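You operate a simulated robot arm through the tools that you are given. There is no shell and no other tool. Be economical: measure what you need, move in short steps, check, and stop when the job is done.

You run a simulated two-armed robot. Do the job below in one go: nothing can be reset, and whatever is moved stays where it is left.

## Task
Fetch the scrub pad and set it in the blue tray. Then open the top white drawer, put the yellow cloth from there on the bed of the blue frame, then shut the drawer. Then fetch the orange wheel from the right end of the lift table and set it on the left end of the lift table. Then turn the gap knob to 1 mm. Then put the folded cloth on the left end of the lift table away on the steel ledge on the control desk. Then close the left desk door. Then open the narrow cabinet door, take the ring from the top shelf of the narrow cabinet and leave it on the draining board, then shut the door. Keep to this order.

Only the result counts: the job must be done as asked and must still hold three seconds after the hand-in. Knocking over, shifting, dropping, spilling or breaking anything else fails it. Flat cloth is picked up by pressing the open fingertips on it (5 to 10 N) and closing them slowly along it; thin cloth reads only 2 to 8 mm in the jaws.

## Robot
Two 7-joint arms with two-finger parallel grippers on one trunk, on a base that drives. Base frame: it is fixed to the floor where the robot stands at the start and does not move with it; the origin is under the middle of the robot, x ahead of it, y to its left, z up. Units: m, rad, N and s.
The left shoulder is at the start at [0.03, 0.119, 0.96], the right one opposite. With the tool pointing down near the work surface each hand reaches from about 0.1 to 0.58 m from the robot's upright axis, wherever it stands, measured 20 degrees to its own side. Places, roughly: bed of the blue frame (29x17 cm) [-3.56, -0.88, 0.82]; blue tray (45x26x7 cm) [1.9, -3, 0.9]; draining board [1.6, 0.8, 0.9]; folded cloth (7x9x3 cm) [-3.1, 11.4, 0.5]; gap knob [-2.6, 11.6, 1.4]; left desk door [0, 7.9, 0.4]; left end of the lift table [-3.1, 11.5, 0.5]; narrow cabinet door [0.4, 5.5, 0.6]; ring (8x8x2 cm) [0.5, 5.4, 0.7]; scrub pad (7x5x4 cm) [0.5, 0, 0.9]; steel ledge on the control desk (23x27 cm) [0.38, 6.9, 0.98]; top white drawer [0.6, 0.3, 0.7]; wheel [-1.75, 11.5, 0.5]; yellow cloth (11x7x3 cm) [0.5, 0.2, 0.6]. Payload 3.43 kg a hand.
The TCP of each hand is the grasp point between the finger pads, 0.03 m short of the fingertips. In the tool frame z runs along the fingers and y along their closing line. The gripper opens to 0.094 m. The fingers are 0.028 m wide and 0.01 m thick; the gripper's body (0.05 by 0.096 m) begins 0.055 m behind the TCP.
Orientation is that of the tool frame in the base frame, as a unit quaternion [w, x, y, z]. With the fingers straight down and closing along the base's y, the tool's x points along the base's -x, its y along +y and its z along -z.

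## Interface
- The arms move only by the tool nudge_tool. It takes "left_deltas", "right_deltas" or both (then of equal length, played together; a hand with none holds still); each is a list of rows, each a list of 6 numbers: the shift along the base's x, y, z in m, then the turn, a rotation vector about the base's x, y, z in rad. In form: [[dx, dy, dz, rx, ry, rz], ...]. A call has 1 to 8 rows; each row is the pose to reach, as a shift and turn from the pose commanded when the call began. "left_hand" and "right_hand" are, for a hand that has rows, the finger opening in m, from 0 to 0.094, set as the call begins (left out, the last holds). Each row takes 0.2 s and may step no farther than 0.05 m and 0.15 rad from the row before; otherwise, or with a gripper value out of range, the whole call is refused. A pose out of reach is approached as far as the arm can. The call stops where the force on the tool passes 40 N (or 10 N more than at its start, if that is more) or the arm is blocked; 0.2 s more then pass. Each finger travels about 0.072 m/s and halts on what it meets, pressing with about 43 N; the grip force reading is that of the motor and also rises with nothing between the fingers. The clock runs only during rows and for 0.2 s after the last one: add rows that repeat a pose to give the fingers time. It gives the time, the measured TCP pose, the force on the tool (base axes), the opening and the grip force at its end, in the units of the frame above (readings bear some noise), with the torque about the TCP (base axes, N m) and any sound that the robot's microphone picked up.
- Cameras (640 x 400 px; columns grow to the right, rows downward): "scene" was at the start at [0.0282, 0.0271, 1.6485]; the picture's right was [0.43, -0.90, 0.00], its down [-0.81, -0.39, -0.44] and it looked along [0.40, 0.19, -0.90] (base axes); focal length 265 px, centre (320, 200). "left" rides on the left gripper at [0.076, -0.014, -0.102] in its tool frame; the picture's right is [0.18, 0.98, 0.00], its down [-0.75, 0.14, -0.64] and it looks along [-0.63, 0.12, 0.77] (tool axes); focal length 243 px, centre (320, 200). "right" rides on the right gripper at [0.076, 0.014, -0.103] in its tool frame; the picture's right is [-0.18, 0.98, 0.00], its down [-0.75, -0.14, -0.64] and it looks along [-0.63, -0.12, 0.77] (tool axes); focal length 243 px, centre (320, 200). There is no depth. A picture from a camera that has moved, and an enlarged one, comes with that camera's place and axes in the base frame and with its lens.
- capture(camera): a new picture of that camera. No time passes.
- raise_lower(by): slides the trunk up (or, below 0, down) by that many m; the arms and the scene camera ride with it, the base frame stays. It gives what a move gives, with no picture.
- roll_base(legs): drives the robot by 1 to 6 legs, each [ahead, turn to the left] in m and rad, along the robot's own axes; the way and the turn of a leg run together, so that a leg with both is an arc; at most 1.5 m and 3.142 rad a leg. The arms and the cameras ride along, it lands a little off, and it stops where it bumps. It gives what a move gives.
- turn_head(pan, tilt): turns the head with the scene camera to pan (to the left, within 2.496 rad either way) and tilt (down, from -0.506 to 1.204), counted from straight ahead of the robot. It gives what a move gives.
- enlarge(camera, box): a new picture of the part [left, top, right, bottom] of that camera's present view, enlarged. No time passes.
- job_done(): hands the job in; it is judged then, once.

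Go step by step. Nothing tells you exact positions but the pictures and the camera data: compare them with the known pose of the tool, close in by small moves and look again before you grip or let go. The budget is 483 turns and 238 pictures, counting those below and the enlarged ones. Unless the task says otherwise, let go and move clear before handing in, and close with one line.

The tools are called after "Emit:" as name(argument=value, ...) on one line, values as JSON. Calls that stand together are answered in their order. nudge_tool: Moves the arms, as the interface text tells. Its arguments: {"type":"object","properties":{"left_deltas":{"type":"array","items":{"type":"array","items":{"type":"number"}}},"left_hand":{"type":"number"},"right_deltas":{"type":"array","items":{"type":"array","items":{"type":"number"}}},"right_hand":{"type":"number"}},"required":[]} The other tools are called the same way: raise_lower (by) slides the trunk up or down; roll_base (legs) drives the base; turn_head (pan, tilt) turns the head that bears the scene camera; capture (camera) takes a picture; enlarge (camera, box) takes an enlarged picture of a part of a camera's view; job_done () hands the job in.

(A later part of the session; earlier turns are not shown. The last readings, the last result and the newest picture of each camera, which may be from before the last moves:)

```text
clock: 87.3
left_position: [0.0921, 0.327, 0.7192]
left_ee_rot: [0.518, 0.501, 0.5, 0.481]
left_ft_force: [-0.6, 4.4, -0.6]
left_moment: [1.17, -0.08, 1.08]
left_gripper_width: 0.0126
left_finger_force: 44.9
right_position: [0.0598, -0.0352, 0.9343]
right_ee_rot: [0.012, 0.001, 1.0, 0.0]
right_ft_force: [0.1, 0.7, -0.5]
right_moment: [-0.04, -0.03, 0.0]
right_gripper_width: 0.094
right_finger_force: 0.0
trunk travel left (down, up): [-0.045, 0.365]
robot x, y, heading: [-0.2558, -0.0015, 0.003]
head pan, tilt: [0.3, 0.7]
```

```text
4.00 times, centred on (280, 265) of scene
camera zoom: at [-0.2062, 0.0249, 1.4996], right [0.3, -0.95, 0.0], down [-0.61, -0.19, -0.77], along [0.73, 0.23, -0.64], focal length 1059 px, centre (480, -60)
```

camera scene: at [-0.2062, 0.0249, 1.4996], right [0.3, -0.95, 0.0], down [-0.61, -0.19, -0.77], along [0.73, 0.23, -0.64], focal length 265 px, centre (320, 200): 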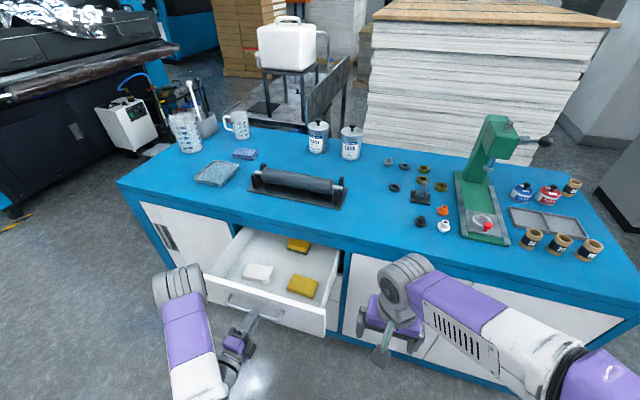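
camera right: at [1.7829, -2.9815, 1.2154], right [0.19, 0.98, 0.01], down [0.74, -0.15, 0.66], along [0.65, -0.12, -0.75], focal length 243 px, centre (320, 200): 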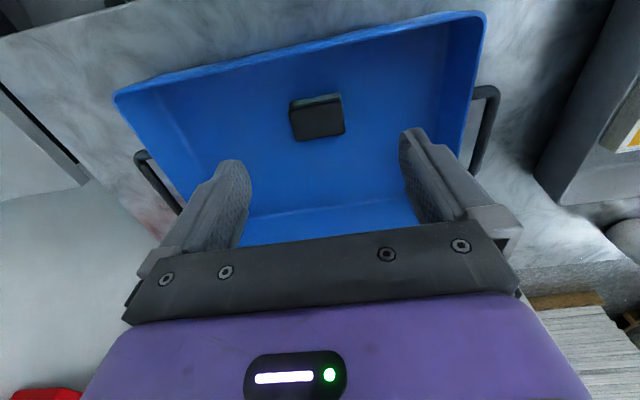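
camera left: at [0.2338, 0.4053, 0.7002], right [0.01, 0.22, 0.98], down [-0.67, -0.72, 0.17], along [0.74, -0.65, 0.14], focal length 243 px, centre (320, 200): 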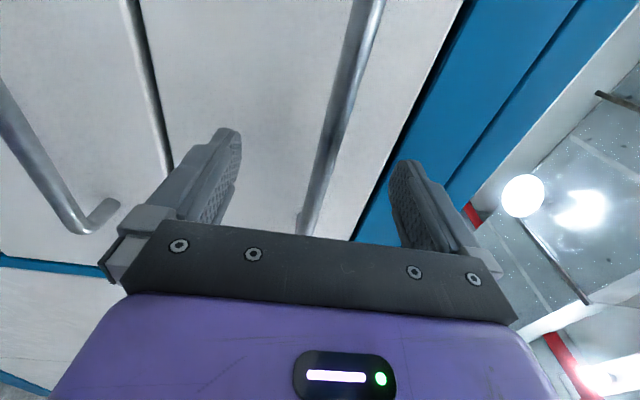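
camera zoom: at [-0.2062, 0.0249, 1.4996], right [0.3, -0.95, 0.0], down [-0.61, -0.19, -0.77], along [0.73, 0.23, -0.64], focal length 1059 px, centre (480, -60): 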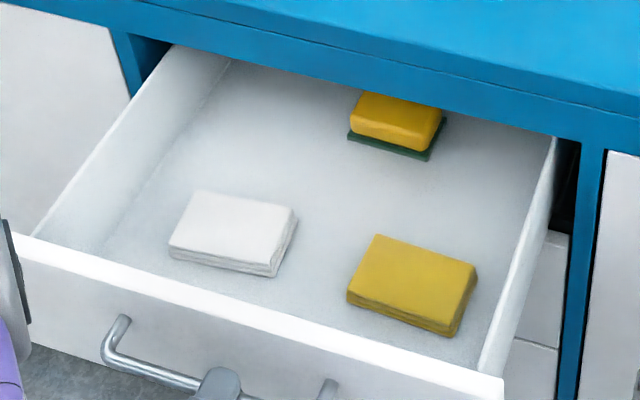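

The nearer item is the folded cloth (about (0.275, 0.24), long side along y). The rear one is a sponge. I'll pull 3 cm more, then let go of the handle and back off.

Emit:
nudge_tool(left_deltas=[[-0.015, 0, 0, 0, 0, 0], [-0.03, 0, 0, 0, 0, 0]])

Emit:
nudge_tool(left_hand=0.094, left_deltas=[[0, 0, 0, 0, 0, 0], [0, 0, 0, 0, 0, 0], [0, 0, 0, 0, 0, 0], [0, 0, 0, 0, 0, 0]])

Emit:
nudge_tool(left_deltas=[[-0.04, 0, 0, 0, 0, 0], [-0.06, 0.02, 0.0, 0, 0, 0], [-0.07, 0.05, 0.05, 0, 0, 0], [-0.07, 0.08, 0.09, 0, 0, 0], [-0.06, 0.1, 0.13, 0, 0, 0], [-0.05, 0.1, 0.18, 0, 0, 0], [-0.03, 0.1, 0.22, 0, 0, 0], [0, 0.1, 0.25, 0, 0, 0]])

```text
clock: 87.9
left_position: [0.0624, 0.3256, 0.7208]
left_ee_rot: [0.519, 0.5, 0.499, 0.482]
left_ft_force: [-1.6, 13.4, 2.5]
left_moment: [1.18, 0.0, -0.9]
left_gripper_width: 0.0124
left_finger_force: 44.9
right_position: [0.0589, -0.0339, 0.9345]
right_ee_rot: [0.013, 0.003, 1.0, 0.0]
right_ft_force: [0.0, -0.3, 0.6]
right_moment: [-0.05, 0.01, -0.02]
right_gripper_width: 0.094
right_finger_force: 0.1
trunk travel left (down, up): [-0.045, 0.365]
robot x, y, heading: [-0.2596, 0.0001, 0.003]
head pan, tilt: [0.3, 0.7]
```

```text
clock: 88.9
left_position: [0.061, 0.3255, 0.7181]
left_ee_rot: [0.518, 0.501, 0.5, 0.481]
left_ft_force: [-0.2, 1.1, 1.4]
left_moment: [-0.02, 0.02, -0.01]
left_gripper_width: 0.0941
left_finger_force: 0.1
right_position: [0.0597, -0.035, 0.9341]
right_ee_rot: [0.012, 0.002, 1.0, 0.001]
right_ft_force: [0.9, -0.7, -0.1]
right_moment: [0.0, 0.02, -0.02]
right_gripper_width: 0.0939
right_finger_force: 0.1
trunk travel left (down, up): [-0.045, 0.365]
robot x, y, heading: [-0.2607, 0.0001, 0.002]
head pan, tilt: [0.3, 0.7]
```

```text
refused: row 3 steps farther than a row can; nothing moved
```

Emit:
nudge_tool(left_deltas=[[-0.04, 0, 0, 0, 0, 0], [-0.06, 0.02, 0.0, 0, 0, 0], [-0.065, 0.045, 0.035, 0, 0, 0], [-0.065, 0.065, 0.075, 0, 0, 0], [-0.06, 0.08, 0.115, 0, 0, 0], [-0.05, 0.09, 0.155, 0, 0, 0], [-0.03, 0.1, 0.19, 0, 0, 0], [0, 0.1, 0.22, 0, 0, 0]])

Emit:
nudge_tool(left_deltas=[[0.01, -0.01, 0.02, 0, 0.149, 0], [0.02, -0.02, 0.03, 0, 0.298, 0], [0.03, -0.04, 0.04, 0, 0.447, 0], [0.04, -0.06, 0.05, 0, 0.596, 0], [0.06, -0.08, 0.05, 0, 0.745, 0], [0.08, -0.1, 0.05, 0, 0.894, 0], [0.1, -0.11, 0.05, 0, 1.043, 0], [0.12, -0.12, 0.05, 0, 1.19, 0]])

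Emit:
nudge_tool(left_deltas=[[0.02, -0.02, 0, 0, 0.149, 0], [0.04, -0.04, 0, 0, 0.298, 0], [0.06, -0.06, 0, 0, 0.38, 0]])

Emit:
capture(camera="left")

Emit:
capture(camera="scene")

```text
clock: 90.7
left_position: [0.0615, 0.4245, 0.9392]
left_ee_rot: [0.518, 0.5, 0.5, 0.482]
left_ft_force: [-0.2, 0.4, 0.5]
left_moment: [0.0, 0.03, -0.01]
left_gripper_width: 0.0941
left_finger_force: 0.0
right_position: [0.0596, -0.0346, 0.9338]
right_ee_rot: [0.012, 0.001, 1.0, 0.001]
right_ft_force: [-0.8, 0.6, 0.1]
right_moment: [0.04, -0.01, -0.02]
right_gripper_width: 0.0941
right_finger_force: 0.0
trunk travel left (down, up): [-0.045, 0.365]
robot x, y, heading: [-0.2609, -0.0035, -0.001]
head pan, tilt: [0.3, 0.7]
```

```text
clock: 92.5
left_position: [0.1825, 0.3058, 0.989]
left_ee_rot: [0.149, 0.684, 0.704, 0.117]
left_ft_force: [0.5, -0.6, -0.3]
left_moment: [0.01, 0.01, 0.01]
left_gripper_width: 0.094
left_finger_force: 0.1
right_position: [0.0614, -0.0342, 0.9332]
right_ee_rot: [0.012, 0.002, 1.0, 0.0]
right_ft_force: [0.1, 0.3, 0.4]
right_moment: [-0.07, 0.02, 0.0]
right_gripper_width: 0.0938
right_finger_force: 0.1
trunk travel left (down, up): [-0.045, 0.365]
robot x, y, heading: [-0.2554, -0.0009, -0.002]
head pan, tilt: [0.3, 0.7]
```

```text
clock: 93.3
left_position: [0.2081, 0.2589, 0.9984]
left_ee_rot: [0.035, 0.694, 0.719, 0.007]
left_ft_force: [-0.3, 0.7, -0.2]
left_moment: [-0.04, -0.03, 0.01]
left_gripper_width: 0.094
left_finger_force: 0.0
left hand out of reach, approached as far as the arm can: row 2, 3
right_position: [0.0605, -0.0355, 0.9343]
right_ee_rot: [0.012, 0.002, 1.0, 0.0]
right_ft_force: [-0.2, 0.7, -0.1]
right_moment: [-0.01, 0.03, -0.01]
right_gripper_width: 0.0942
right_finger_force: 0.1
trunk travel left (down, up): [-0.045, 0.365]
robot x, y, heading: [-0.2618, 0.0039, 0.001]
head pan, tilt: [0.3, 0.7]
```

```text
209 pictures are left
camera left: at [0.1853, 0.3382, 1.0948], right [0.97, 0.22, 0.05], down [0.13, -0.72, 0.68], along [0.18, -0.66, -0.73], focal length 243 px, centre (320, 200)
```

left: 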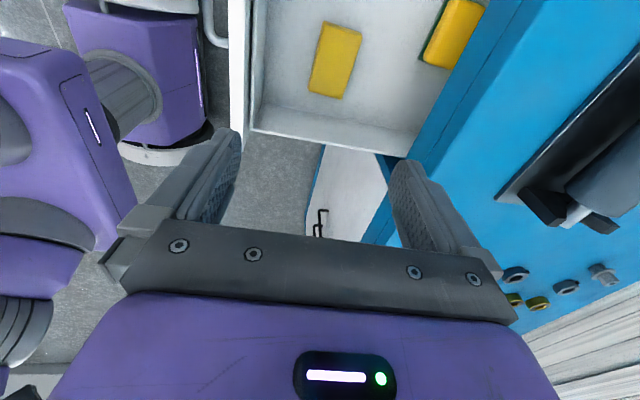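

```text
208 pictures are left
camera scene: at [-0.2054, 0.025, 1.4996], right [0.3, -0.95, 0.0], down [-0.62, -0.19, -0.76], along [0.73, 0.23, -0.64], focal length 265 px, centre (320, 200)
```

scene: 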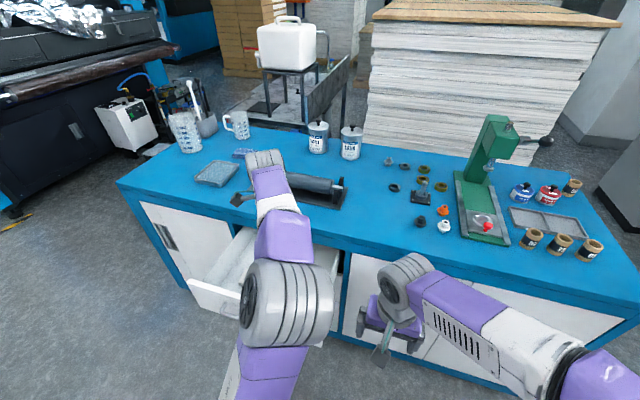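

The cloth seems at about (0.246, 0.25). Lowering the hand toward it.

Emit:
nudge_tool(left_deltas=[[0.01, -0.003, -0.04, 0, 0, 0], [0.02, -0.006, -0.08, 0, 0, 0], [0.03, -0.01, -0.12, 0, 0, 0], [0.035, -0.012, -0.16, 0, 0, 0]])

Emit:
capture(camera="left")

```text
clock: 94.3
left_position: [0.2101, 0.2163, 0.8519]
left_ee_rot: [0.036, 0.695, 0.718, 0.009]
left_ft_force: [-0.7, 0.3, -0.8]
left_moment: [-0.04, -0.05, 0.01]
left_gripper_width: 0.0943
left_finger_force: 0.0
left hand out of reach, approached as far as the arm can: row 1, 2, 3, 4
right_position: [0.0592, -0.0346, 0.9338]
right_ee_rot: [0.012, 0.001, 1.0, 0.0]
right_ft_force: [-0.4, 0.3, 0.3]
right_moment: [-0.03, -0.02, -0.01]
right_gripper_width: 0.094
right_finger_force: 0.1
trunk travel left (down, up): [-0.045, 0.365]
robot x, y, heading: [-0.2607, -0.0008, 0.002]
head pan, tilt: [0.3, 0.7]
```

```text
207 pictures are left
camera left: at [0.1875, 0.2973, 0.9489], right [0.97, 0.22, 0.05], down [0.12, -0.72, 0.68], along [0.19, -0.66, -0.73], focal length 243 px, centre (320, 200)
```

left: 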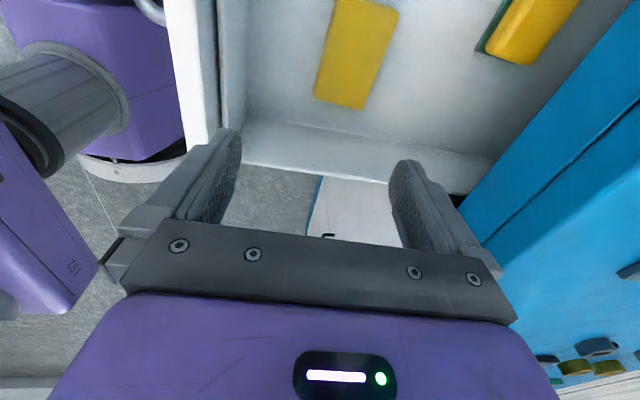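

The left wrist is at its limit with this yaw. I'll lift it clear, turn the robot left so the cloth is straight ahead, and use the right hand instead.

Emit:
nudge_tool(left_deltas=[[-0.01, 0.01, 0.045, 0, 0, 0], [-0.02, 0.02, 0.09, 0, 0, 0], [-0.04, 0.04, 0.13, 0, 0, 0], [-0.06, 0.07, 0.16, 0, 0, 0.08], [-0.08, 0.1, 0.16, 0, 0, 0.2], [-0.1, 0.13, 0.16, 0, 0, 0.34], [-0.12, 0.16, 0.16, 0, 0, 0.48], [-0.12, 0.2, 0.16, 0, 0, 0.62]])

Emit:
roll_base(legs=[[0, 0.49]])

Emit:
nudge_tool(right_deltas=[[0, 0, 0.0, 0, 0, 0.149], [0, 0, 0, 0, 0, 0.298], [0, 0, 0, 0, 0, 0.447], [0.02, 0.02, 0, 0, 0, 0.596], [0.04, 0.04, 0, 0, 0, 0.745], [0.06, 0.06, 0, 0, 0, 0.894], [0.08, 0.08, 0, 0, 0, 1.043], [0.09, 0.09, 0, 0, 0, 1.07]])

Emit:
capture(camera="right")

Emit:
capture(camera="scene")

```text
clock: 96.1
left_position: [0.0902, 0.4157, 1.0085]
left_ee_rot: [0.032, 0.442, 0.897, 0.018]
left_ft_force: [0.6, 1.0, 0.2]
left_moment: [0.01, 0.0, 0.01]
left_gripper_width: 0.094
left_finger_force: 0.1
right_position: [0.0588, -0.0343, 0.9331]
right_ee_rot: [0.012, 0.002, 1.0, 0.0]
right_ft_force: [0.2, -0.1, -0.6]
right_moment: [0.0, -0.02, 0.0]
right_gripper_width: 0.0939
right_finger_force: 0.2
trunk travel left (down, up): [-0.045, 0.365]
robot x, y, heading: [-0.2564, -0.0017, 0.004]
head pan, tilt: [0.3, 0.7]
```

```text
clock: 98.0
left_position: [-0.1484, 0.5308, 1.0078]
left_ee_rot: [0.026, 0.208, 0.977, 0.025]
left_ft_force: [-0.9, 0.1, 0.0]
left_moment: [0.01, 0.03, -0.01]
left_gripper_width: 0.0939
left_finger_force: 0.1
right_position: [0.0374, 0.1206, 0.9341]
right_ee_rot: [0.012, -0.245, 0.969, 0.003]
right_ft_force: [0.3, 0.0, 0.7]
right_moment: [0.02, -0.02, 0.0]
right_gripper_width: 0.0938
right_finger_force: 0.1
trunk travel left (down, up): [-0.045, 0.365]
robot x, y, heading: [-0.2592, -0.0015, 0.497]
head pan, tilt: [0.3, 0.7]
```

```text
clock: 99.8
left_position: [-0.1499, 0.5307, 1.0088]
left_ee_rot: [0.026, 0.208, 0.977, 0.025]
left_ft_force: [0.3, 0.0, 0.4]
left_moment: [0.01, 0.04, -0.01]
left_gripper_width: 0.0942
left_finger_force: 0.1
right_position: [0.1274, 0.2123, 0.9332]
right_ee_rot: [0.007, -0.706, 0.708, 0.008]
right_ft_force: [-0.1, 0.6, -0.3]
right_moment: [0.03, 0.03, 0.0]
right_gripper_width: 0.0938
right_finger_force: 0.1
trunk travel left (down, up): [-0.045, 0.365]
robot x, y, heading: [-0.2594, -0.0011, 0.502]
head pan, tilt: [0.3, 0.7]
```

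```text
206 pictures are left
camera right: at [0.1137, 0.1327, 1.0344], right [-0.98, 0.19, 0.01], down [0.15, 0.74, 0.66], along [0.12, 0.65, -0.75], focal length 243 px, centre (320, 200)
```

right: 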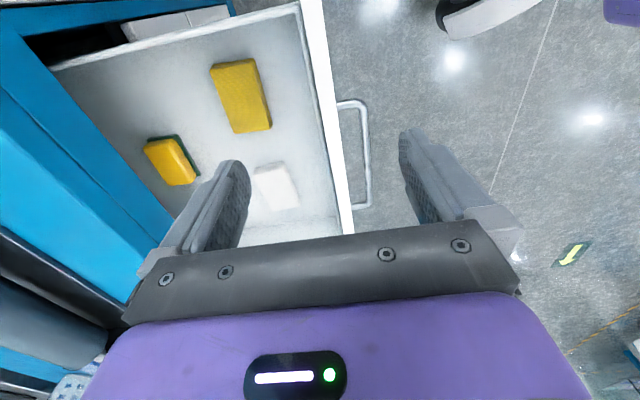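

```text
205 pictures are left
camera scene: at [-0.2239, 0.0461, 1.4996], right [0.72, -0.7, 0.0], down [-0.45, -0.46, -0.76], along [0.53, 0.55, -0.64], focal length 265 px, centre (320, 200)
```

scene: 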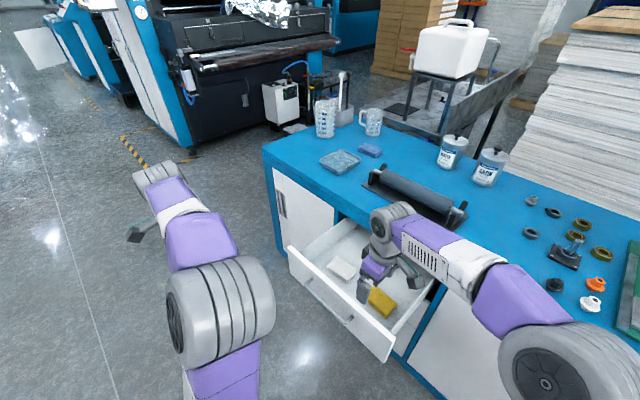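

The right hand is set with jaws closing along x. Cloth centre ≈ (0.241, 0.228). Moving over and down.

Emit:
nudge_tool(right_deltas=[[0.04, 0.005, 0, 0, 0, 0], [0.08, 0.01, -0.02, 0, 0, 0], [0.114, 0.015, -0.05, 0, 0, 0], [0.114, 0.015, -0.1, 0, 0, 0], [0.114, 0.015, -0.14, 0, 0, 0], [0.114, 0.015, -0.17, 0, 0, 0]])

Emit:
capture(camera="right")

```text
clock: 101.2
left_position: [-0.1502, 0.5313, 1.0082]
left_ee_rot: [0.026, 0.208, 0.977, 0.026]
left_ft_force: [0.0, 0.5, -0.9]
left_moment: [-0.03, -0.01, -0.02]
left_gripper_width: 0.0941
left_finger_force: 0.1
right_position: [0.2422, 0.225, 0.7629]
right_ee_rot: [0.008, -0.705, 0.709, 0.01]
right_ft_force: [0.2, -0.1, -0.4]
right_moment: [-0.01, 0.0, 0.0]
right_gripper_width: 0.094
right_finger_force: 0.1
trunk travel left (down, up): [-0.045, 0.365]
robot x, y, heading: [-0.2604, -0.0041, 0.496]
head pan, tilt: [0.3, 0.7]
```

```text
204 pictures are left
camera right: at [0.2288, 0.1468, 0.8632], right [-0.98, 0.19, 0.01], down [0.15, 0.74, 0.66], along [0.12, 0.65, -0.75], focal length 243 px, centre (320, 200)
```

right: 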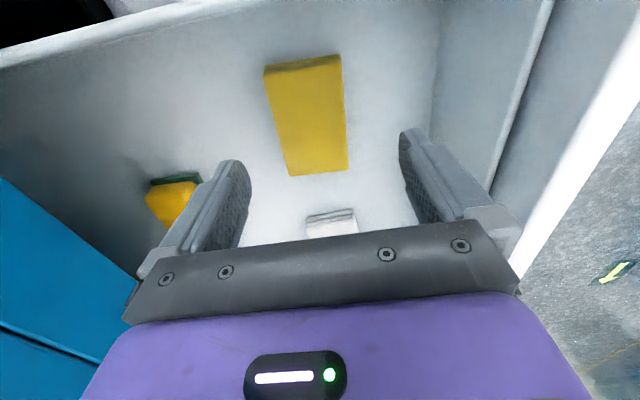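

Cloth top triangulates to z≈0.643, centre (0.256, 0.236). Adjusting and lowering around it.

Emit:
nudge_tool(right_deltas=[[0.014, 0.01, -0.03, 0, 0, 0], [0.014, 0.01, -0.06, 0, 0, 0], [0.014, 0.01, -0.085, 0, 0, 0]])

Emit:
capture(camera="right")

```text
clock: 102.0
left_position: [-0.1501, 0.5314, 1.0081]
left_ee_rot: [0.026, 0.208, 0.977, 0.026]
left_ft_force: [-0.6, 0.2, -0.4]
left_moment: [0.02, 0.01, 0.01]
left_gripper_width: 0.0941
left_finger_force: 0.0
right_position: [0.2578, 0.238, 0.6774]
right_ee_rot: [0.007, -0.705, 0.71, 0.009]
right_ft_force: [-0.6, 0.2, -0.2]
right_moment: [-0.01, 0.03, 0.0]
right_gripper_width: 0.0939
right_finger_force: 0.0
trunk travel left (down, up): [-0.045, 0.365]
robot x, y, heading: [-0.2599, -0.0007, 0.5]
head pan, tilt: [0.3, 0.7]
```

```text
203 pictures are left
camera right: at [0.2436, 0.1567, 0.7786], right [-0.98, 0.19, 0.01], down [0.15, 0.74, 0.66], along [0.12, 0.65, -0.75], focal length 243 px, centre (320, 200)
```

right: 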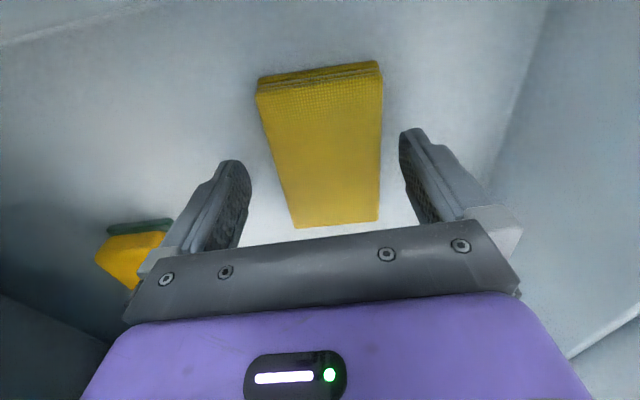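

Aligned. Down further, then close gently.

Emit:
nudge_tool(right_deltas=[[0, 0, -0.01, 0, 0, 0], [0, 0, -0.02, 0, 0, 0], [0, 0, -0.027, 0, 0, 0]])

Emit:
nudge_tool(right_hand=0.03, right_deltas=[[0, 0, 0, 0, 0, 0], [0, 0, 0, 0, 0, 0], [0, 0, 0, 0, 0, 0], [0, 0, 0, 0, 0, 0]])

Emit:
nudge_tool(right_deltas=[[0, 0, 0.03, 0, 0, 0], [0, 0, 0.07, 0, 0, 0], [0, 0, 0.11, 0, 0, 0], [0, 0, 0.16, 0, 0, 0], [0, 0, 0.2, 0, 0, 0], [0, 0, 0.24, 0, 0, 0]])

Emit:
capture(camera="right")

```text
clock: 102.7
left_position: [-0.1488, 0.53, 1.0088]
left_ee_rot: [0.027, 0.209, 0.977, 0.027]
left_ft_force: [0.6, 0.4, -0.9]
left_moment: [-0.05, 0.06, -0.01]
left_gripper_width: 0.0943
left_finger_force: 0.0
right_position: [0.2599, 0.2364, 0.6644]
right_ee_rot: [0.012, -0.705, 0.71, 0.007]
right_ft_force: [0.2, -6.9, 19.3]
right_moment: [-0.4, 0.97, 0.48]
right_gripper_width: 0.0937
right_finger_force: 0.2
trunk travel left (down, up): [-0.045, 0.365]
robot x, y, heading: [-0.2571, -0.0033, 0.5]
head pan, tilt: [0.3, 0.7]
stopped in row 3 (right hand): the force on the tool passed its limit at 48 N (the readings are from after the stop); the commanded pose is now the measured one
```

```text
clock: 103.7
left_position: [-0.1501, 0.5287, 1.0089]
left_ee_rot: [0.026, 0.209, 0.977, 0.026]
left_ft_force: [-0.2, -0.2, -0.2]
left_moment: [-0.01, -0.01, -0.01]
left_gripper_width: 0.0939
left_finger_force: 0.0
right_position: [0.2565, 0.2354, 0.6637]
right_ee_rot: [0.014, -0.704, 0.71, 0.008]
right_ft_force: [2.0, -10.2, 31.9]
right_moment: [-0.75, 1.15, 0.33]
right_gripper_width: 0.0655
right_finger_force: 42.8
trunk travel left (down, up): [-0.045, 0.365]
robot x, y, heading: [-0.2592, -0.0016, 0.502]
head pan, tilt: [0.3, 0.7]
```

```text
clock: 105.1
left_position: [-0.1483, 0.5301, 1.0083]
left_ee_rot: [0.026, 0.209, 0.977, 0.026]
left_ft_force: [-0.1, 0.5, 0.3]
left_moment: [0.02, 0.0, -0.01]
left_gripper_width: 0.0938
left_finger_force: 0.1
right_position: [0.2571, 0.2389, 0.9021]
right_ee_rot: [0.01, -0.704, 0.71, 0.009]
right_ft_force: [0.3, 0.4, -0.5]
right_moment: [-0.02, -0.01, 0.01]
right_gripper_width: 0.0651
right_finger_force: 43.2
trunk travel left (down, up): [-0.045, 0.365]
robot x, y, heading: [-0.2588, -0.0012, 0.494]
head pan, tilt: [0.3, 0.7]
```

```text
202 pictures are left
camera right: at [0.2441, 0.1589, 1.0016], right [-0.98, 0.19, 0.0], down [0.14, 0.73, 0.66], along [0.13, 0.65, -0.75], focal length 243 px, centre (320, 200)
```

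right: 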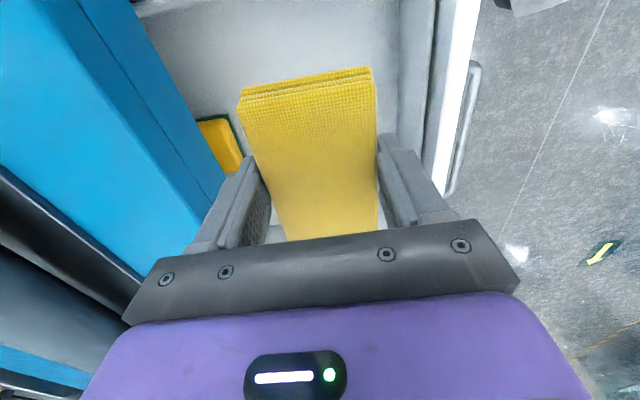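

The cloth is held. Raising the trunk, pulling the hand in, backing off, then looking toward the blue frame behind.

Emit:
raise_lower(by=0.18)

Emit:
nudge_tool(right_deltas=[[-0.03, -0.02, 0, 0, 0, -0.14], [-0.06, -0.04, 0, 0, 0, -0.28], [-0.09, -0.06, 0, 0, 0, -0.42], [-0.12, -0.07, 0, 0, 0, -0.56], [-0.15, -0.09, 0, 0, 0, -0.7], [-0.18, -0.1, 0, 0, 0, -0.84], [-0.19, -0.1, 0, 0, 0, -0.98], [-0.19, -0.1, 0, 0, 0, -1.07]])

Emit:
roll_base(legs=[[-0.3, 0]])

Emit:
turn_head(pan=2.4, tilt=0.35)

Emit:
capture(camera="scene")

```text
clock: 107.1
left_position: [-0.1489, 0.5306, 1.188]
left_ee_rot: [0.026, 0.209, 0.977, 0.025]
left_ft_force: [0.6, 0.2, 0.1]
left_moment: [-0.01, 0.02, -0.04]
left_gripper_width: 0.0938
left_finger_force: 0.1
right_position: [0.2593, 0.2376, 1.081]
right_ee_rot: [0.011, -0.705, 0.71, 0.009]
right_ft_force: [-1.0, -0.2, -0.6]
right_moment: [0.0, 0.01, -0.03]
right_gripper_width: 0.0647
right_finger_force: 43.0
trunk travel left (down, up): [-0.225, 0.185]
robot x, y, heading: [-0.259, 0.0016, 0.502]
head pan, tilt: [0.3, 0.7]
```

```text
clock: 108.9
left_position: [-0.1482, 0.5313, 1.1886]
left_ee_rot: [0.026, 0.209, 0.977, 0.026]
left_ft_force: [0.1, 0.8, 0.4]
left_moment: [0.02, 0.0, 0.01]
left_gripper_width: 0.0939
left_finger_force: 0.0
right_position: [0.0692, 0.1381, 1.0815]
right_ee_rot: [0.014, -0.243, 0.97, 0.003]
right_ft_force: [-0.5, -0.7, -0.5]
right_moment: [0.01, 0.02, -0.03]
right_gripper_width: 0.0646
right_finger_force: 43.0
trunk travel left (down, up): [-0.225, 0.185]
robot x, y, heading: [-0.2615, -0.0027, 0.498]
head pan, tilt: [0.3, 0.7]
```

```text
clock: 110.9
left_position: [-0.4055, 0.3908, 1.1892]
left_ee_rot: [0.027, 0.211, 0.977, 0.025]
left_ft_force: [-1.0, 0.2, -0.4]
left_moment: [-0.01, -0.01, -0.03]
left_gripper_width: 0.0938
left_finger_force: 0.0
right_position: [-0.1885, -0.0029, 1.0822]
right_ee_rot: [0.014, -0.243, 0.97, 0.002]
right_ft_force: [0.6, 0.5, -0.2]
right_moment: [0.02, -0.04, 0.01]
right_gripper_width: 0.065
right_finger_force: 42.6
trunk travel left (down, up): [-0.225, 0.185]
robot x, y, heading: [-0.5193, -0.1394, 0.491]
head pan, tilt: [0.3, 0.7]
```

```text
clock: 112.9
left_position: [-0.4046, 0.3917, 1.1885]
left_ee_rot: [0.026, 0.21, 0.977, 0.026]
left_ft_force: [1.2, -0.1, 0.3]
left_moment: [-0.01, -0.03, 0.01]
left_gripper_width: 0.0941
left_finger_force: 0.1
right_position: [-0.1897, -0.0019, 1.0813]
right_ee_rot: [0.014, -0.242, 0.97, 0.002]
right_ft_force: [-0.6, 0.4, -0.2]
right_moment: [0.02, 0.02, -0.01]
right_gripper_width: 0.0647
right_finger_force: 43.0
trunk travel left (down, up): [-0.225, 0.185]
robot x, y, heading: [-0.5161, -0.1392, 0.487]
head pan, tilt: [2.4, 0.351]
```

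```text
201 pictures are left
camera scene: at [-0.6316, -0.1311, 1.711], right [0.25, 0.97, 0.0], down [0.33, -0.09, -0.94], along [-0.91, 0.23, -0.34], focal length 265 px, centre (320, 200)
```

scene: 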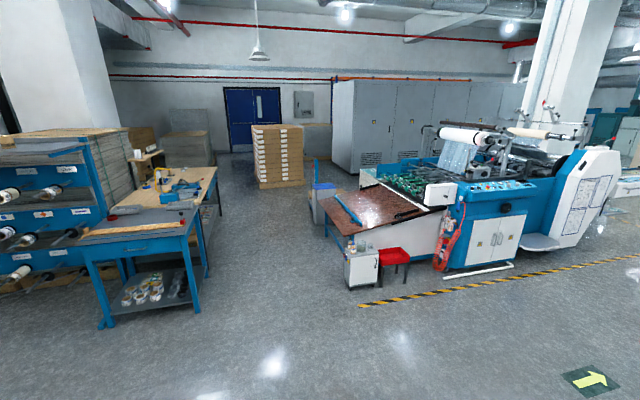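

The blue table, then a wooden bench with a small blue frame on it. Zooming in.

Emit:
enlarge(camera="scene", box=[60, 130, 260, 255])

```text
3.20 times, centred on (160, 192) of scene
camera zoom: at [-0.6316, -0.1311, 1.711], right [0.25, 0.97, 0.0], down [0.33, -0.09, -0.94], along [-0.91, 0.23, -0.34], focal length 847 px, centre (832, 224)
```

zoom: 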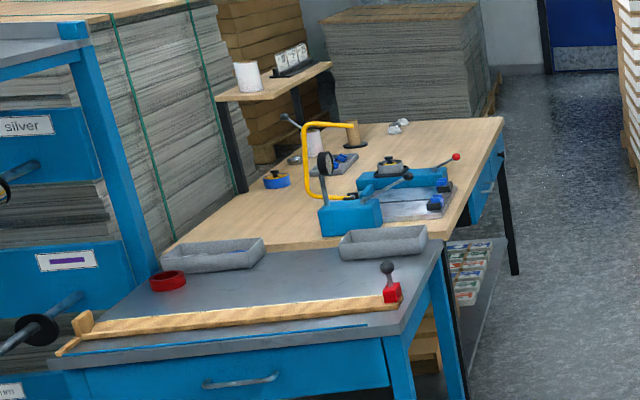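

The blue frame's bed (grey plate) appears near (−3.54, −0.83), on a bench whose front edge is at y ≈ −0.68. I'll drive down the aisle and face it.

Emit:
roll_base(legs=[[0, 2.608], [1.45, 0], [1.42, 0]])

Emit:
turn_head(pan=0.9, tilt=0.6)

Emit:
capture(camera="scene")

```text
clock: 132.9
left_position: [-3.7758, -0.3664, 1.1881]
left_ee_rot: [0.017, 0.882, -0.47, -0.033]
left_ft_force: [0.9, 0.6, -0.3]
left_moment: [-0.02, 0.02, 0.03]
left_gripper_width: 0.0938
left_finger_force: 0.1
right_position: [-3.7535, 0.0818, 1.0796]
right_ee_rot: [-0.002, 0.999, -0.033, -0.014]
right_ft_force: [0.7, 0.2, -1.2]
right_moment: [0.01, -0.02, 0.0]
right_gripper_width: 0.0646
right_finger_force: 42.9
trunk travel left (down, up): [-0.225, 0.185]
robot x, y, heading: [-3.4007, 0.0261, 3.081]
head pan, tilt: [2.4, 0.351]
```

```text
clock: 134.6
left_position: [-3.7785, -0.3663, 1.1879]
left_ee_rot: [0.018, 0.882, -0.47, -0.032]
left_ft_force: [0.2, -1.0, -0.5]
left_moment: [0.01, 0.02, 0.01]
left_gripper_width: 0.0942
left_finger_force: 0.1
right_position: [-3.7541, 0.0808, 1.0803]
right_ee_rot: [-0.002, 0.999, -0.033, -0.014]
right_ft_force: [-0.8, -0.4, 0.1]
right_moment: [-0.02, -0.01, -0.04]
right_gripper_width: 0.0649
right_finger_force: 42.8
trunk travel left (down, up): [-0.225, 0.185]
robot x, y, heading: [-3.4022, 0.0232, 3.081]
head pan, tilt: [0.901, 0.6]
```

```text
199 pictures are left
camera scene: at [-3.4285, -0.0414, 1.6882], right [-0.74, 0.67, 0.0], down [0.38, 0.42, -0.83], along [-0.55, -0.61, -0.56], focal length 265 px, centre (320, 200)
```

scene: 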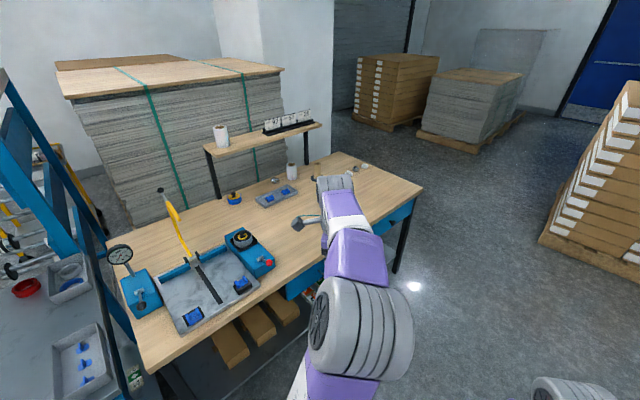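

Turning to face the bench and taking a look.

Emit:
roll_base(legs=[[0, 1.63]])

Emit:
turn_head(pan=-0.15, tilt=0.8)

Emit:
capture(camera="scene")

```text
clock: 138.9
left_position: [-2.987, -0.325, 1.1886]
left_ee_rot: [0.035, 0.947, 0.32, -0.009]
left_ft_force: [-0.1, 0.2, -0.4]
left_moment: [-0.01, -0.02, 0.01]
left_gripper_width: 0.0942
left_finger_force: 0.1
right_position: [-3.4357, -0.3291, 1.0817]
right_ee_rot: [0.008, 0.709, 0.705, -0.011]
right_ft_force: [0.1, 0.9, 0.0]
right_moment: [0.0, 0.01, -0.01]
right_gripper_width: 0.0647
right_finger_force: 43.0
trunk travel left (down, up): [-0.225, 0.185]
robot x, y, heading: [-3.4036, 0.0253, -1.562]
head pan, tilt: [0.901, 0.6]
```

```text
clock: 140.2
left_position: [-2.988, -0.3249, 1.1878]
left_ee_rot: [0.036, 0.947, 0.32, -0.009]
left_ft_force: [-0.3, 0.8, -0.6]
left_moment: [0.01, 0.0, 0.01]
left_gripper_width: 0.094
left_finger_force: 0.2
right_position: [-3.4347, -0.3291, 1.0808]
right_ee_rot: [0.009, 0.708, 0.706, -0.012]
right_ft_force: [-0.3, -0.5, -0.4]
right_moment: [0.0, 0.0, -0.03]
right_gripper_width: 0.0648
right_finger_force: 43.5
trunk travel left (down, up): [-0.225, 0.185]
robot x, y, heading: [-3.4028, 0.0258, -1.568]
head pan, tilt: [-0.15, 0.799]
```

```text
198 pictures are left
camera scene: at [-3.4114, -0.0235, 1.6713], right [-0.99, 0.15, 0.0], down [0.11, 0.71, -0.7], along [-0.1, -0.69, -0.72], focal length 265 px, centre (320, 200)
```

scene: 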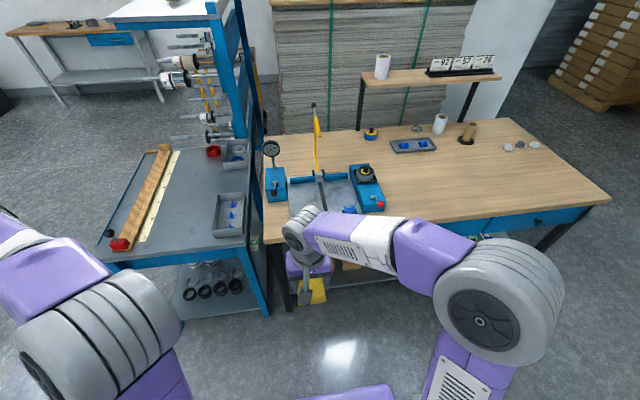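

Emit:
enlarge(camera="scene", box=[240, 100, 420, 225])

```text
3.20 times, centred on (330, 162) of scene
camera zoom: at [-3.4114, -0.0235, 1.6713], right [-0.99, 0.15, 0.0], down [0.11, 0.71, -0.7], along [-0.1, -0.69, -0.72], focal length 847 px, centre (288, 320)
```

zoom: 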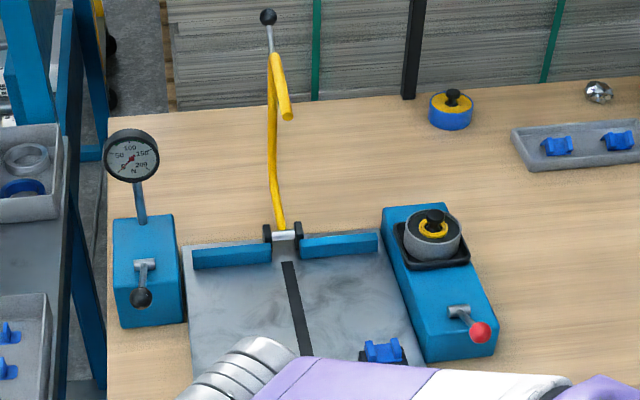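

The bed is the grey plate centred near (−3.55, −0.88), with a raised yellow lever at the back (y ≈ −0.99). I'll drive closer.

Emit:
roll_base(legs=[[0.355, 0]])

Emit:
capture(camera="scene")

Emit:
capture(camera="right")

```text
clock: 142.5
left_position: [-2.9885, -0.6803, 1.188]
left_ee_rot: [0.035, 0.947, 0.319, -0.009]
left_ft_force: [0.0, -0.7, -0.5]
left_moment: [-0.01, 0.03, 0.01]
left_gripper_width: 0.094
left_finger_force: 0.2
right_position: [-3.4377, -0.683, 1.0808]
right_ee_rot: [0.008, 0.71, 0.704, -0.01]
right_ft_force: [-0.4, 0.5, 0.7]
right_moment: [0.04, 0.02, 0.0]
right_gripper_width: 0.0648
right_finger_force: 42.9
trunk travel left (down, up): [-0.225, 0.185]
robot x, y, heading: [-3.4025, -0.3301, -1.572]
head pan, tilt: [-0.15, 0.799]
```

```text
196 pictures are left
camera scene: at [-3.4122, -0.378, 1.6713], right [-0.99, 0.15, 0.0], down [0.11, 0.71, -0.7], along [-0.11, -0.69, -0.72], focal length 265 px, centre (320, 200)
```

scene: 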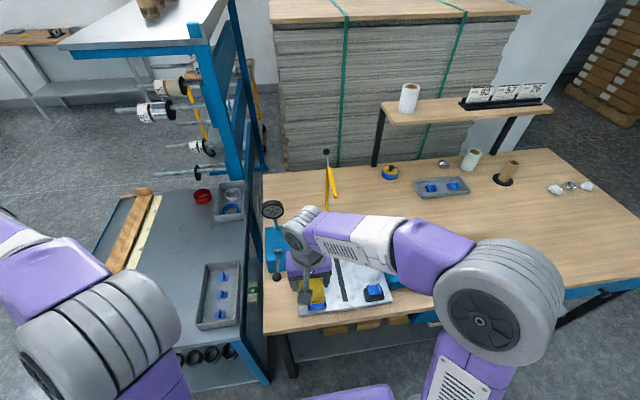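

```text
195 pictures are left
camera right: at [-3.4205, -0.6047, 1.1815], right [0.98, -0.19, 0.0], down [-0.14, -0.74, 0.66], along [-0.13, -0.65, -0.75], focal length 243 px, centre (320, 200)
```

right: 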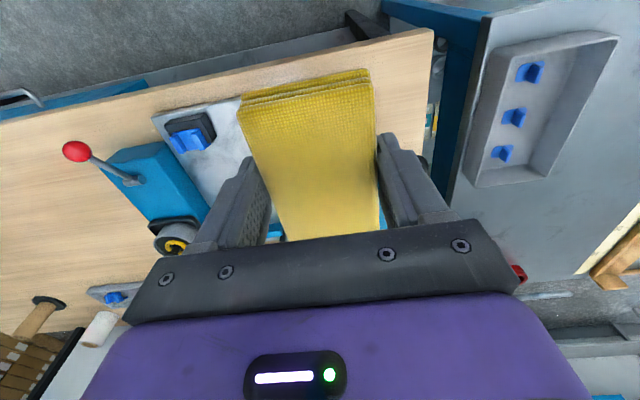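

Moving the hand over the front part of the bed.

Emit:
nudge_tool(right_deltas=[[-0.04, -0.02, 0, 0, 0, 0], [-0.08, -0.05, 0, 0, 0, 0], [-0.115, -0.08, 0, 0, 0, 0], [-0.13, -0.11, 0, 0, 0, 0]])

Emit:
capture(camera="right")

Emit:
capture(camera="scene")

```text
clock: 143.5
left_position: [-2.9878, -0.6806, 1.1866]
left_ee_rot: [0.035, 0.947, 0.319, -0.008]
left_ft_force: [-0.3, -0.5, 0.3]
left_moment: [0.0, -0.02, 0.02]
left_gripper_width: 0.0938
left_finger_force: 0.2
right_position: [-3.5663, -0.7949, 1.082]
right_ee_rot: [0.009, 0.709, 0.705, -0.009]
right_ft_force: [-1.3, -1.6, -0.3]
right_moment: [0.03, 0.01, 0.04]
right_gripper_width: 0.0649
right_finger_force: 42.7
trunk travel left (down, up): [-0.225, 0.185]
robot x, y, heading: [-3.4054, -0.3269, -1.575]
head pan, tilt: [-0.15, 0.799]
```

```text
194 pictures are left
camera right: at [-3.5504, -0.7159, 1.1817], right [0.98, -0.19, 0.0], down [-0.14, -0.74, 0.66], along [-0.12, -0.65, -0.75], focal length 243 px, centre (320, 200)
```

right: 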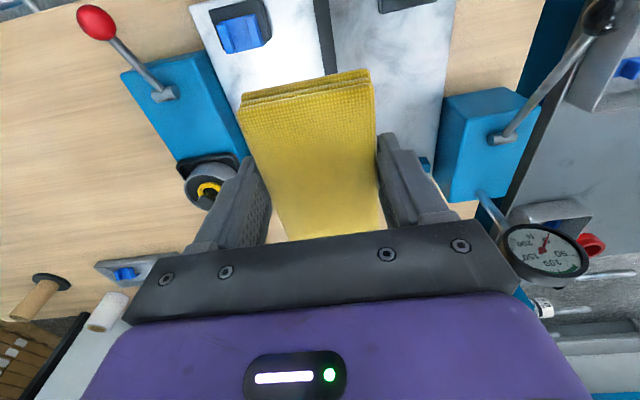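

```text
193 pictures are left
camera scene: at [-3.4121, -0.3785, 1.6713], right [-0.99, 0.15, 0.0], down [0.11, 0.71, -0.7], along [-0.11, -0.69, -0.72], focal length 265 px, centre (320, 200)
```

scene: 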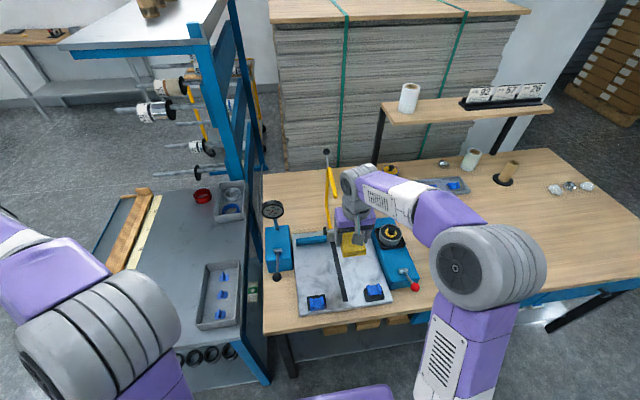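

The hand is over the bed; the strip runs along x ≈ −3.56. I'll centre at (−3.56, −0.875) and lower.

Emit:
nudge_tool(right_deltas=[[0.005, -0.03, -0.04, 0, 0, 0], [0.005, -0.06, -0.08, 0, 0, 0], [0.005, -0.075, -0.12, 0, 0, 0], [0.005, -0.08, -0.165, 0, 0, 0]])

Emit:
capture(camera="right")

Emit:
capture(camera="scene")

```text
refused: row 1 steps farther than a row can; nothing moved
```

```text
192 pictures are left
camera right: at [-3.5504, -0.7159, 1.1817], right [0.98, -0.19, 0.0], down [-0.14, -0.74, 0.66], along [-0.12, -0.65, -0.75], focal length 243 px, centre (320, 200)
```

right: 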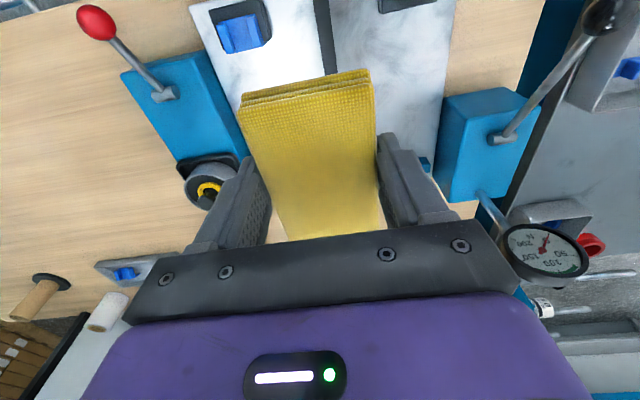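

```text
191 pictures are left
camera scene: at [-3.4121, -0.3785, 1.6713], right [-0.99, 0.15, 0.0], down [0.11, 0.71, -0.7], along [-0.11, -0.69, -0.72], focal length 265 px, centre (320, 200)
```

scene: 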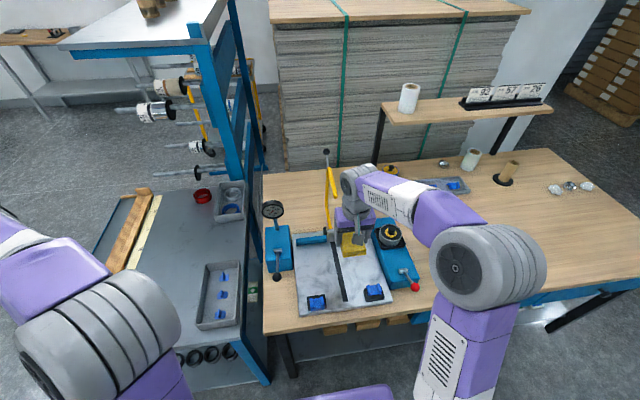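

Emit:
nudge_tool(right_deltas=[[0.005, -0.02, -0.04, 0, 0, 0], [0.005, -0.045, -0.08, 0, 0, 0], [0.005, -0.07, -0.12, 0, 0, 0], [0.005, -0.08, -0.165, 0, 0, 0]])

Emit:
capture(camera="right")

Emit:
enlarge(camera="scene", box=[240, 130, 440, 330])

```text
clock: 144.5
left_position: [-2.9883, -0.6799, 1.1884]
left_ee_rot: [0.035, 0.947, 0.32, -0.008]
left_ft_force: [0.1, 0.4, -0.2]
left_moment: [-0.01, -0.04, 0.01]
left_gripper_width: 0.0943
left_finger_force: 0.0
right_position: [-3.5608, -0.8723, 0.9151]
right_ee_rot: [0.008, 0.71, 0.704, -0.011]
right_ft_force: [0.4, 0.5, -0.1]
right_moment: [0.02, -0.03, -0.01]
right_gripper_width: 0.0647
right_finger_force: 43.2
trunk travel left (down, up): [-0.225, 0.185]
robot x, y, heading: [-3.3997, -0.3306, -1.574]
head pan, tilt: [-0.15, 0.799]
```

```text
190 pictures are left
camera right: at [-3.5449, -0.7943, 1.0163], right [0.98, -0.19, 0.0], down [-0.14, -0.73, 0.66], along [-0.13, -0.65, -0.75], focal length 243 px, centre (320, 200)
```

right: 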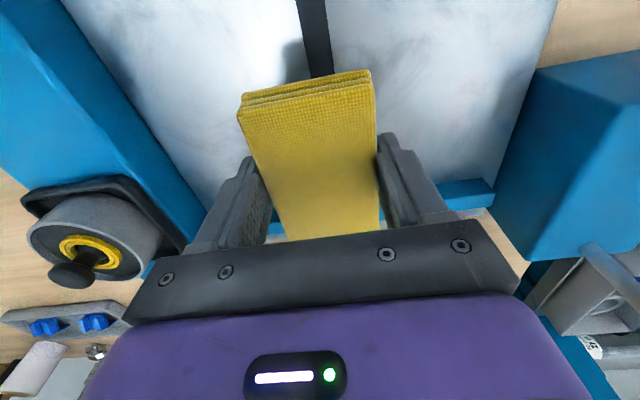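

```text
2.00 times, centred on (340, 230) of scene
camera zoom: at [-3.4125, -0.378, 1.6713], right [-0.99, 0.15, 0.0], down [0.11, 0.71, -0.7], along [-0.11, -0.69, -0.72], focal length 530 px, centre (280, 140)
```

zoom: 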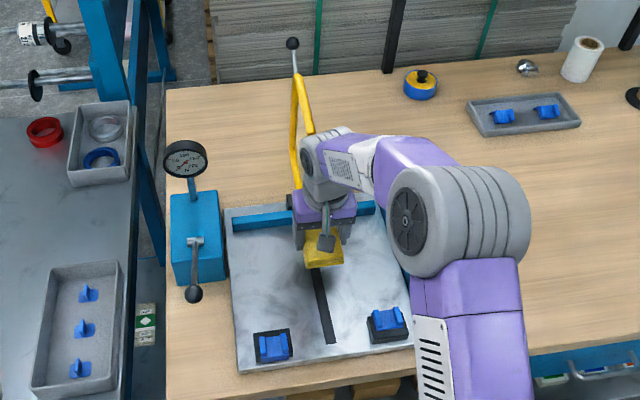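

The blue back fence is at y ≈ −0.955; I'll come forward 2 cm and lower to contact.

Emit:
nudge_tool(right_deltas=[[0, 0.02, -0.01, 0, 0, 0], [0, 0.02, -0.025, 0, 0, 0], [0, 0.02, -0.04, 0, 0, 0], [0, 0.02, -0.05, 0, 0, 0], [0, 0.02, -0.06, 0, 0, 0], [0, 0.02, -0.07, 0, 0, 0], [0, 0.02, -0.08, 0, 0, 0]])

```text
clock: 146.0
left_position: [-2.9886, -0.6781, 1.1892]
left_ee_rot: [0.036, 0.947, 0.319, -0.009]
left_ft_force: [0.5, -0.4, 0.3]
left_moment: [0.05, 0.01, -0.01]
left_gripper_width: 0.0941
left_finger_force: 0.1
right_position: [-3.5623, -0.8542, 0.8512]
right_ee_rot: [0.01, 0.709, 0.705, -0.014]
right_ft_force: [-2.2, 14.9, 25.0]
right_moment: [0.89, -0.8, 0.44]
right_gripper_width: 0.0648
right_finger_force: 42.6
trunk travel left (down, up): [-0.225, 0.185]
robot x, y, heading: [-3.4038, -0.3286, -1.573]
head pan, tilt: [-0.15, 0.799]
stopped in row 7 (right hand): the force on the tool passed its limit at 48 N (the readings are from after the stop); the commanded pose is now the measured one
```

Emit:
nudge_tool(right_deltas=[[0, 0, 0.003, 0, 0, 0], [0, 0, 0.003, 0, 0, 0]])

Emit:
nudge_tool(right_hand=0.09, right_deltas=[[0, 0, 0, 0, 0, 0], [0, 0, 0, 0, 0, 0], [0, 0, 0, 0, 0, 0]])

Emit:
nudge_tool(right_deltas=[[0, 0, 0.03, 0, 0, 0], [0, 0, 0.07, 0, 0, 0], [0, 0, 0.11, 0, 0, 0], [0, 0.02, 0.15, 0, 0, 0], [0, 0.05, 0.18, 0, 0, 0], [0.02, 0.08, 0.21, 0, 0, 0], [0.04, 0.11, 0.23, 0, 0, 0], [0.06, 0.14, 0.23, 0, 0, 0]])

Emit:
capture(camera="right")

Emit:
enlarge(camera="scene", box=[240, 130, 440, 330])

```text
clock: 146.6
left_position: [-2.9894, -0.6791, 1.1882]
left_ee_rot: [0.035, 0.947, 0.32, -0.01]
left_ft_force: [0.2, -0.4, 0.4]
left_moment: [-0.03, -0.01, -0.01]
left_gripper_width: 0.0943
left_finger_force: 0.0
right_position: [-3.5612, -0.8561, 0.851]
right_ee_rot: [0.012, 0.71, 0.704, -0.014]
right_ft_force: [0.1, 0.5, 3.8]
right_moment: [0.19, -0.14, 0.02]
right_gripper_width: 0.0648
right_finger_force: 42.6
trunk travel left (down, up): [-0.225, 0.185]
robot x, y, heading: [-3.4018, -0.3279, -1.575]
head pan, tilt: [-0.15, 0.799]
```

```text
clock: 147.4
left_position: [-2.9879, -0.6795, 1.1889]
left_ee_rot: [0.035, 0.947, 0.32, -0.01]
left_ft_force: [0.3, -0.4, -0.3]
left_moment: [0.01, -0.02, -0.01]
left_gripper_width: 0.0943
left_finger_force: 0.1
right_position: [-3.5619, -0.8566, 0.8505]
right_ee_rot: [0.012, 0.709, 0.705, -0.014]
right_ft_force: [-1.0, -1.7, 1.3]
right_moment: [-0.04, -0.04, -0.03]
right_gripper_width: 0.0894
right_finger_force: 0.0
trunk travel left (down, up): [-0.225, 0.185]
robot x, y, heading: [-3.405, -0.3298, -1.575]
head pan, tilt: [-0.15, 0.799]
```

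```text
clock: 149.2
left_position: [-2.989, -0.6788, 1.189]
left_ee_rot: [0.036, 0.947, 0.32, -0.009]
left_ft_force: [0.2, -0.6, 0.5]
left_moment: [0.0, 0.02, 0.01]
left_gripper_width: 0.0941
left_finger_force: 0.1
right_position: [-3.5025, -0.717, 1.0816]
right_ee_rot: [0.012, 0.71, 0.704, -0.014]
right_ft_force: [0.5, -0.1, 0.2]
right_moment: [-0.01, -0.02, 0.01]
right_gripper_width: 0.09
right_finger_force: 0.0
trunk travel left (down, up): [-0.225, 0.185]
robot x, y, heading: [-3.4062, -0.3301, -1.575]
head pan, tilt: [-0.15, 0.799]
```

```text
188 pictures are left
camera right: at [-3.486, -0.6377, 1.1812], right [0.98, -0.19, 0.0], down [-0.14, -0.73, 0.67], along [-0.13, -0.66, -0.74], focal length 243 px, centre (320, 200)
```

right: 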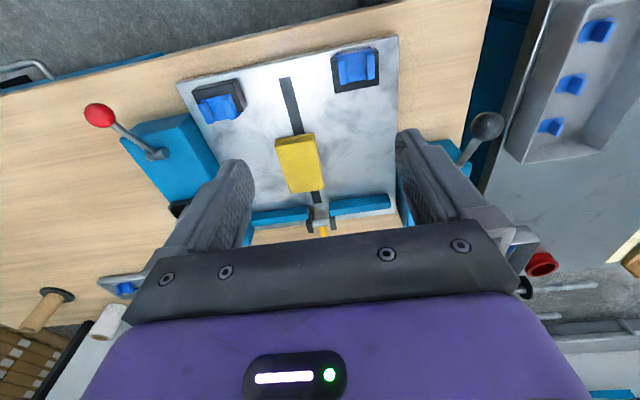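

```text
2.00 times, centred on (340, 230) of scene
camera zoom: at [-3.4119, -0.3764, 1.6713], right [-0.99, 0.15, 0.0], down [0.11, 0.71, -0.7], along [-0.11, -0.69, -0.72], focal length 530 px, centre (280, 140)
```

zoom: 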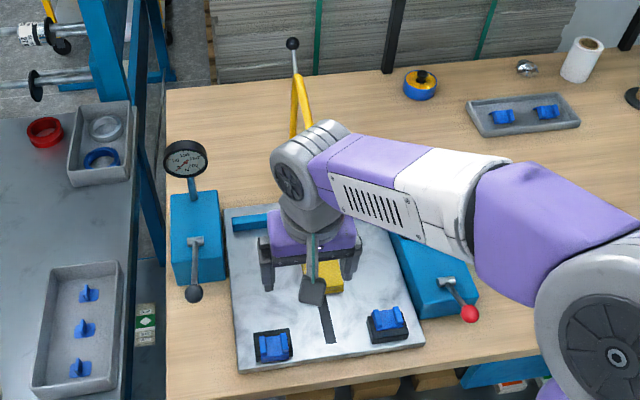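

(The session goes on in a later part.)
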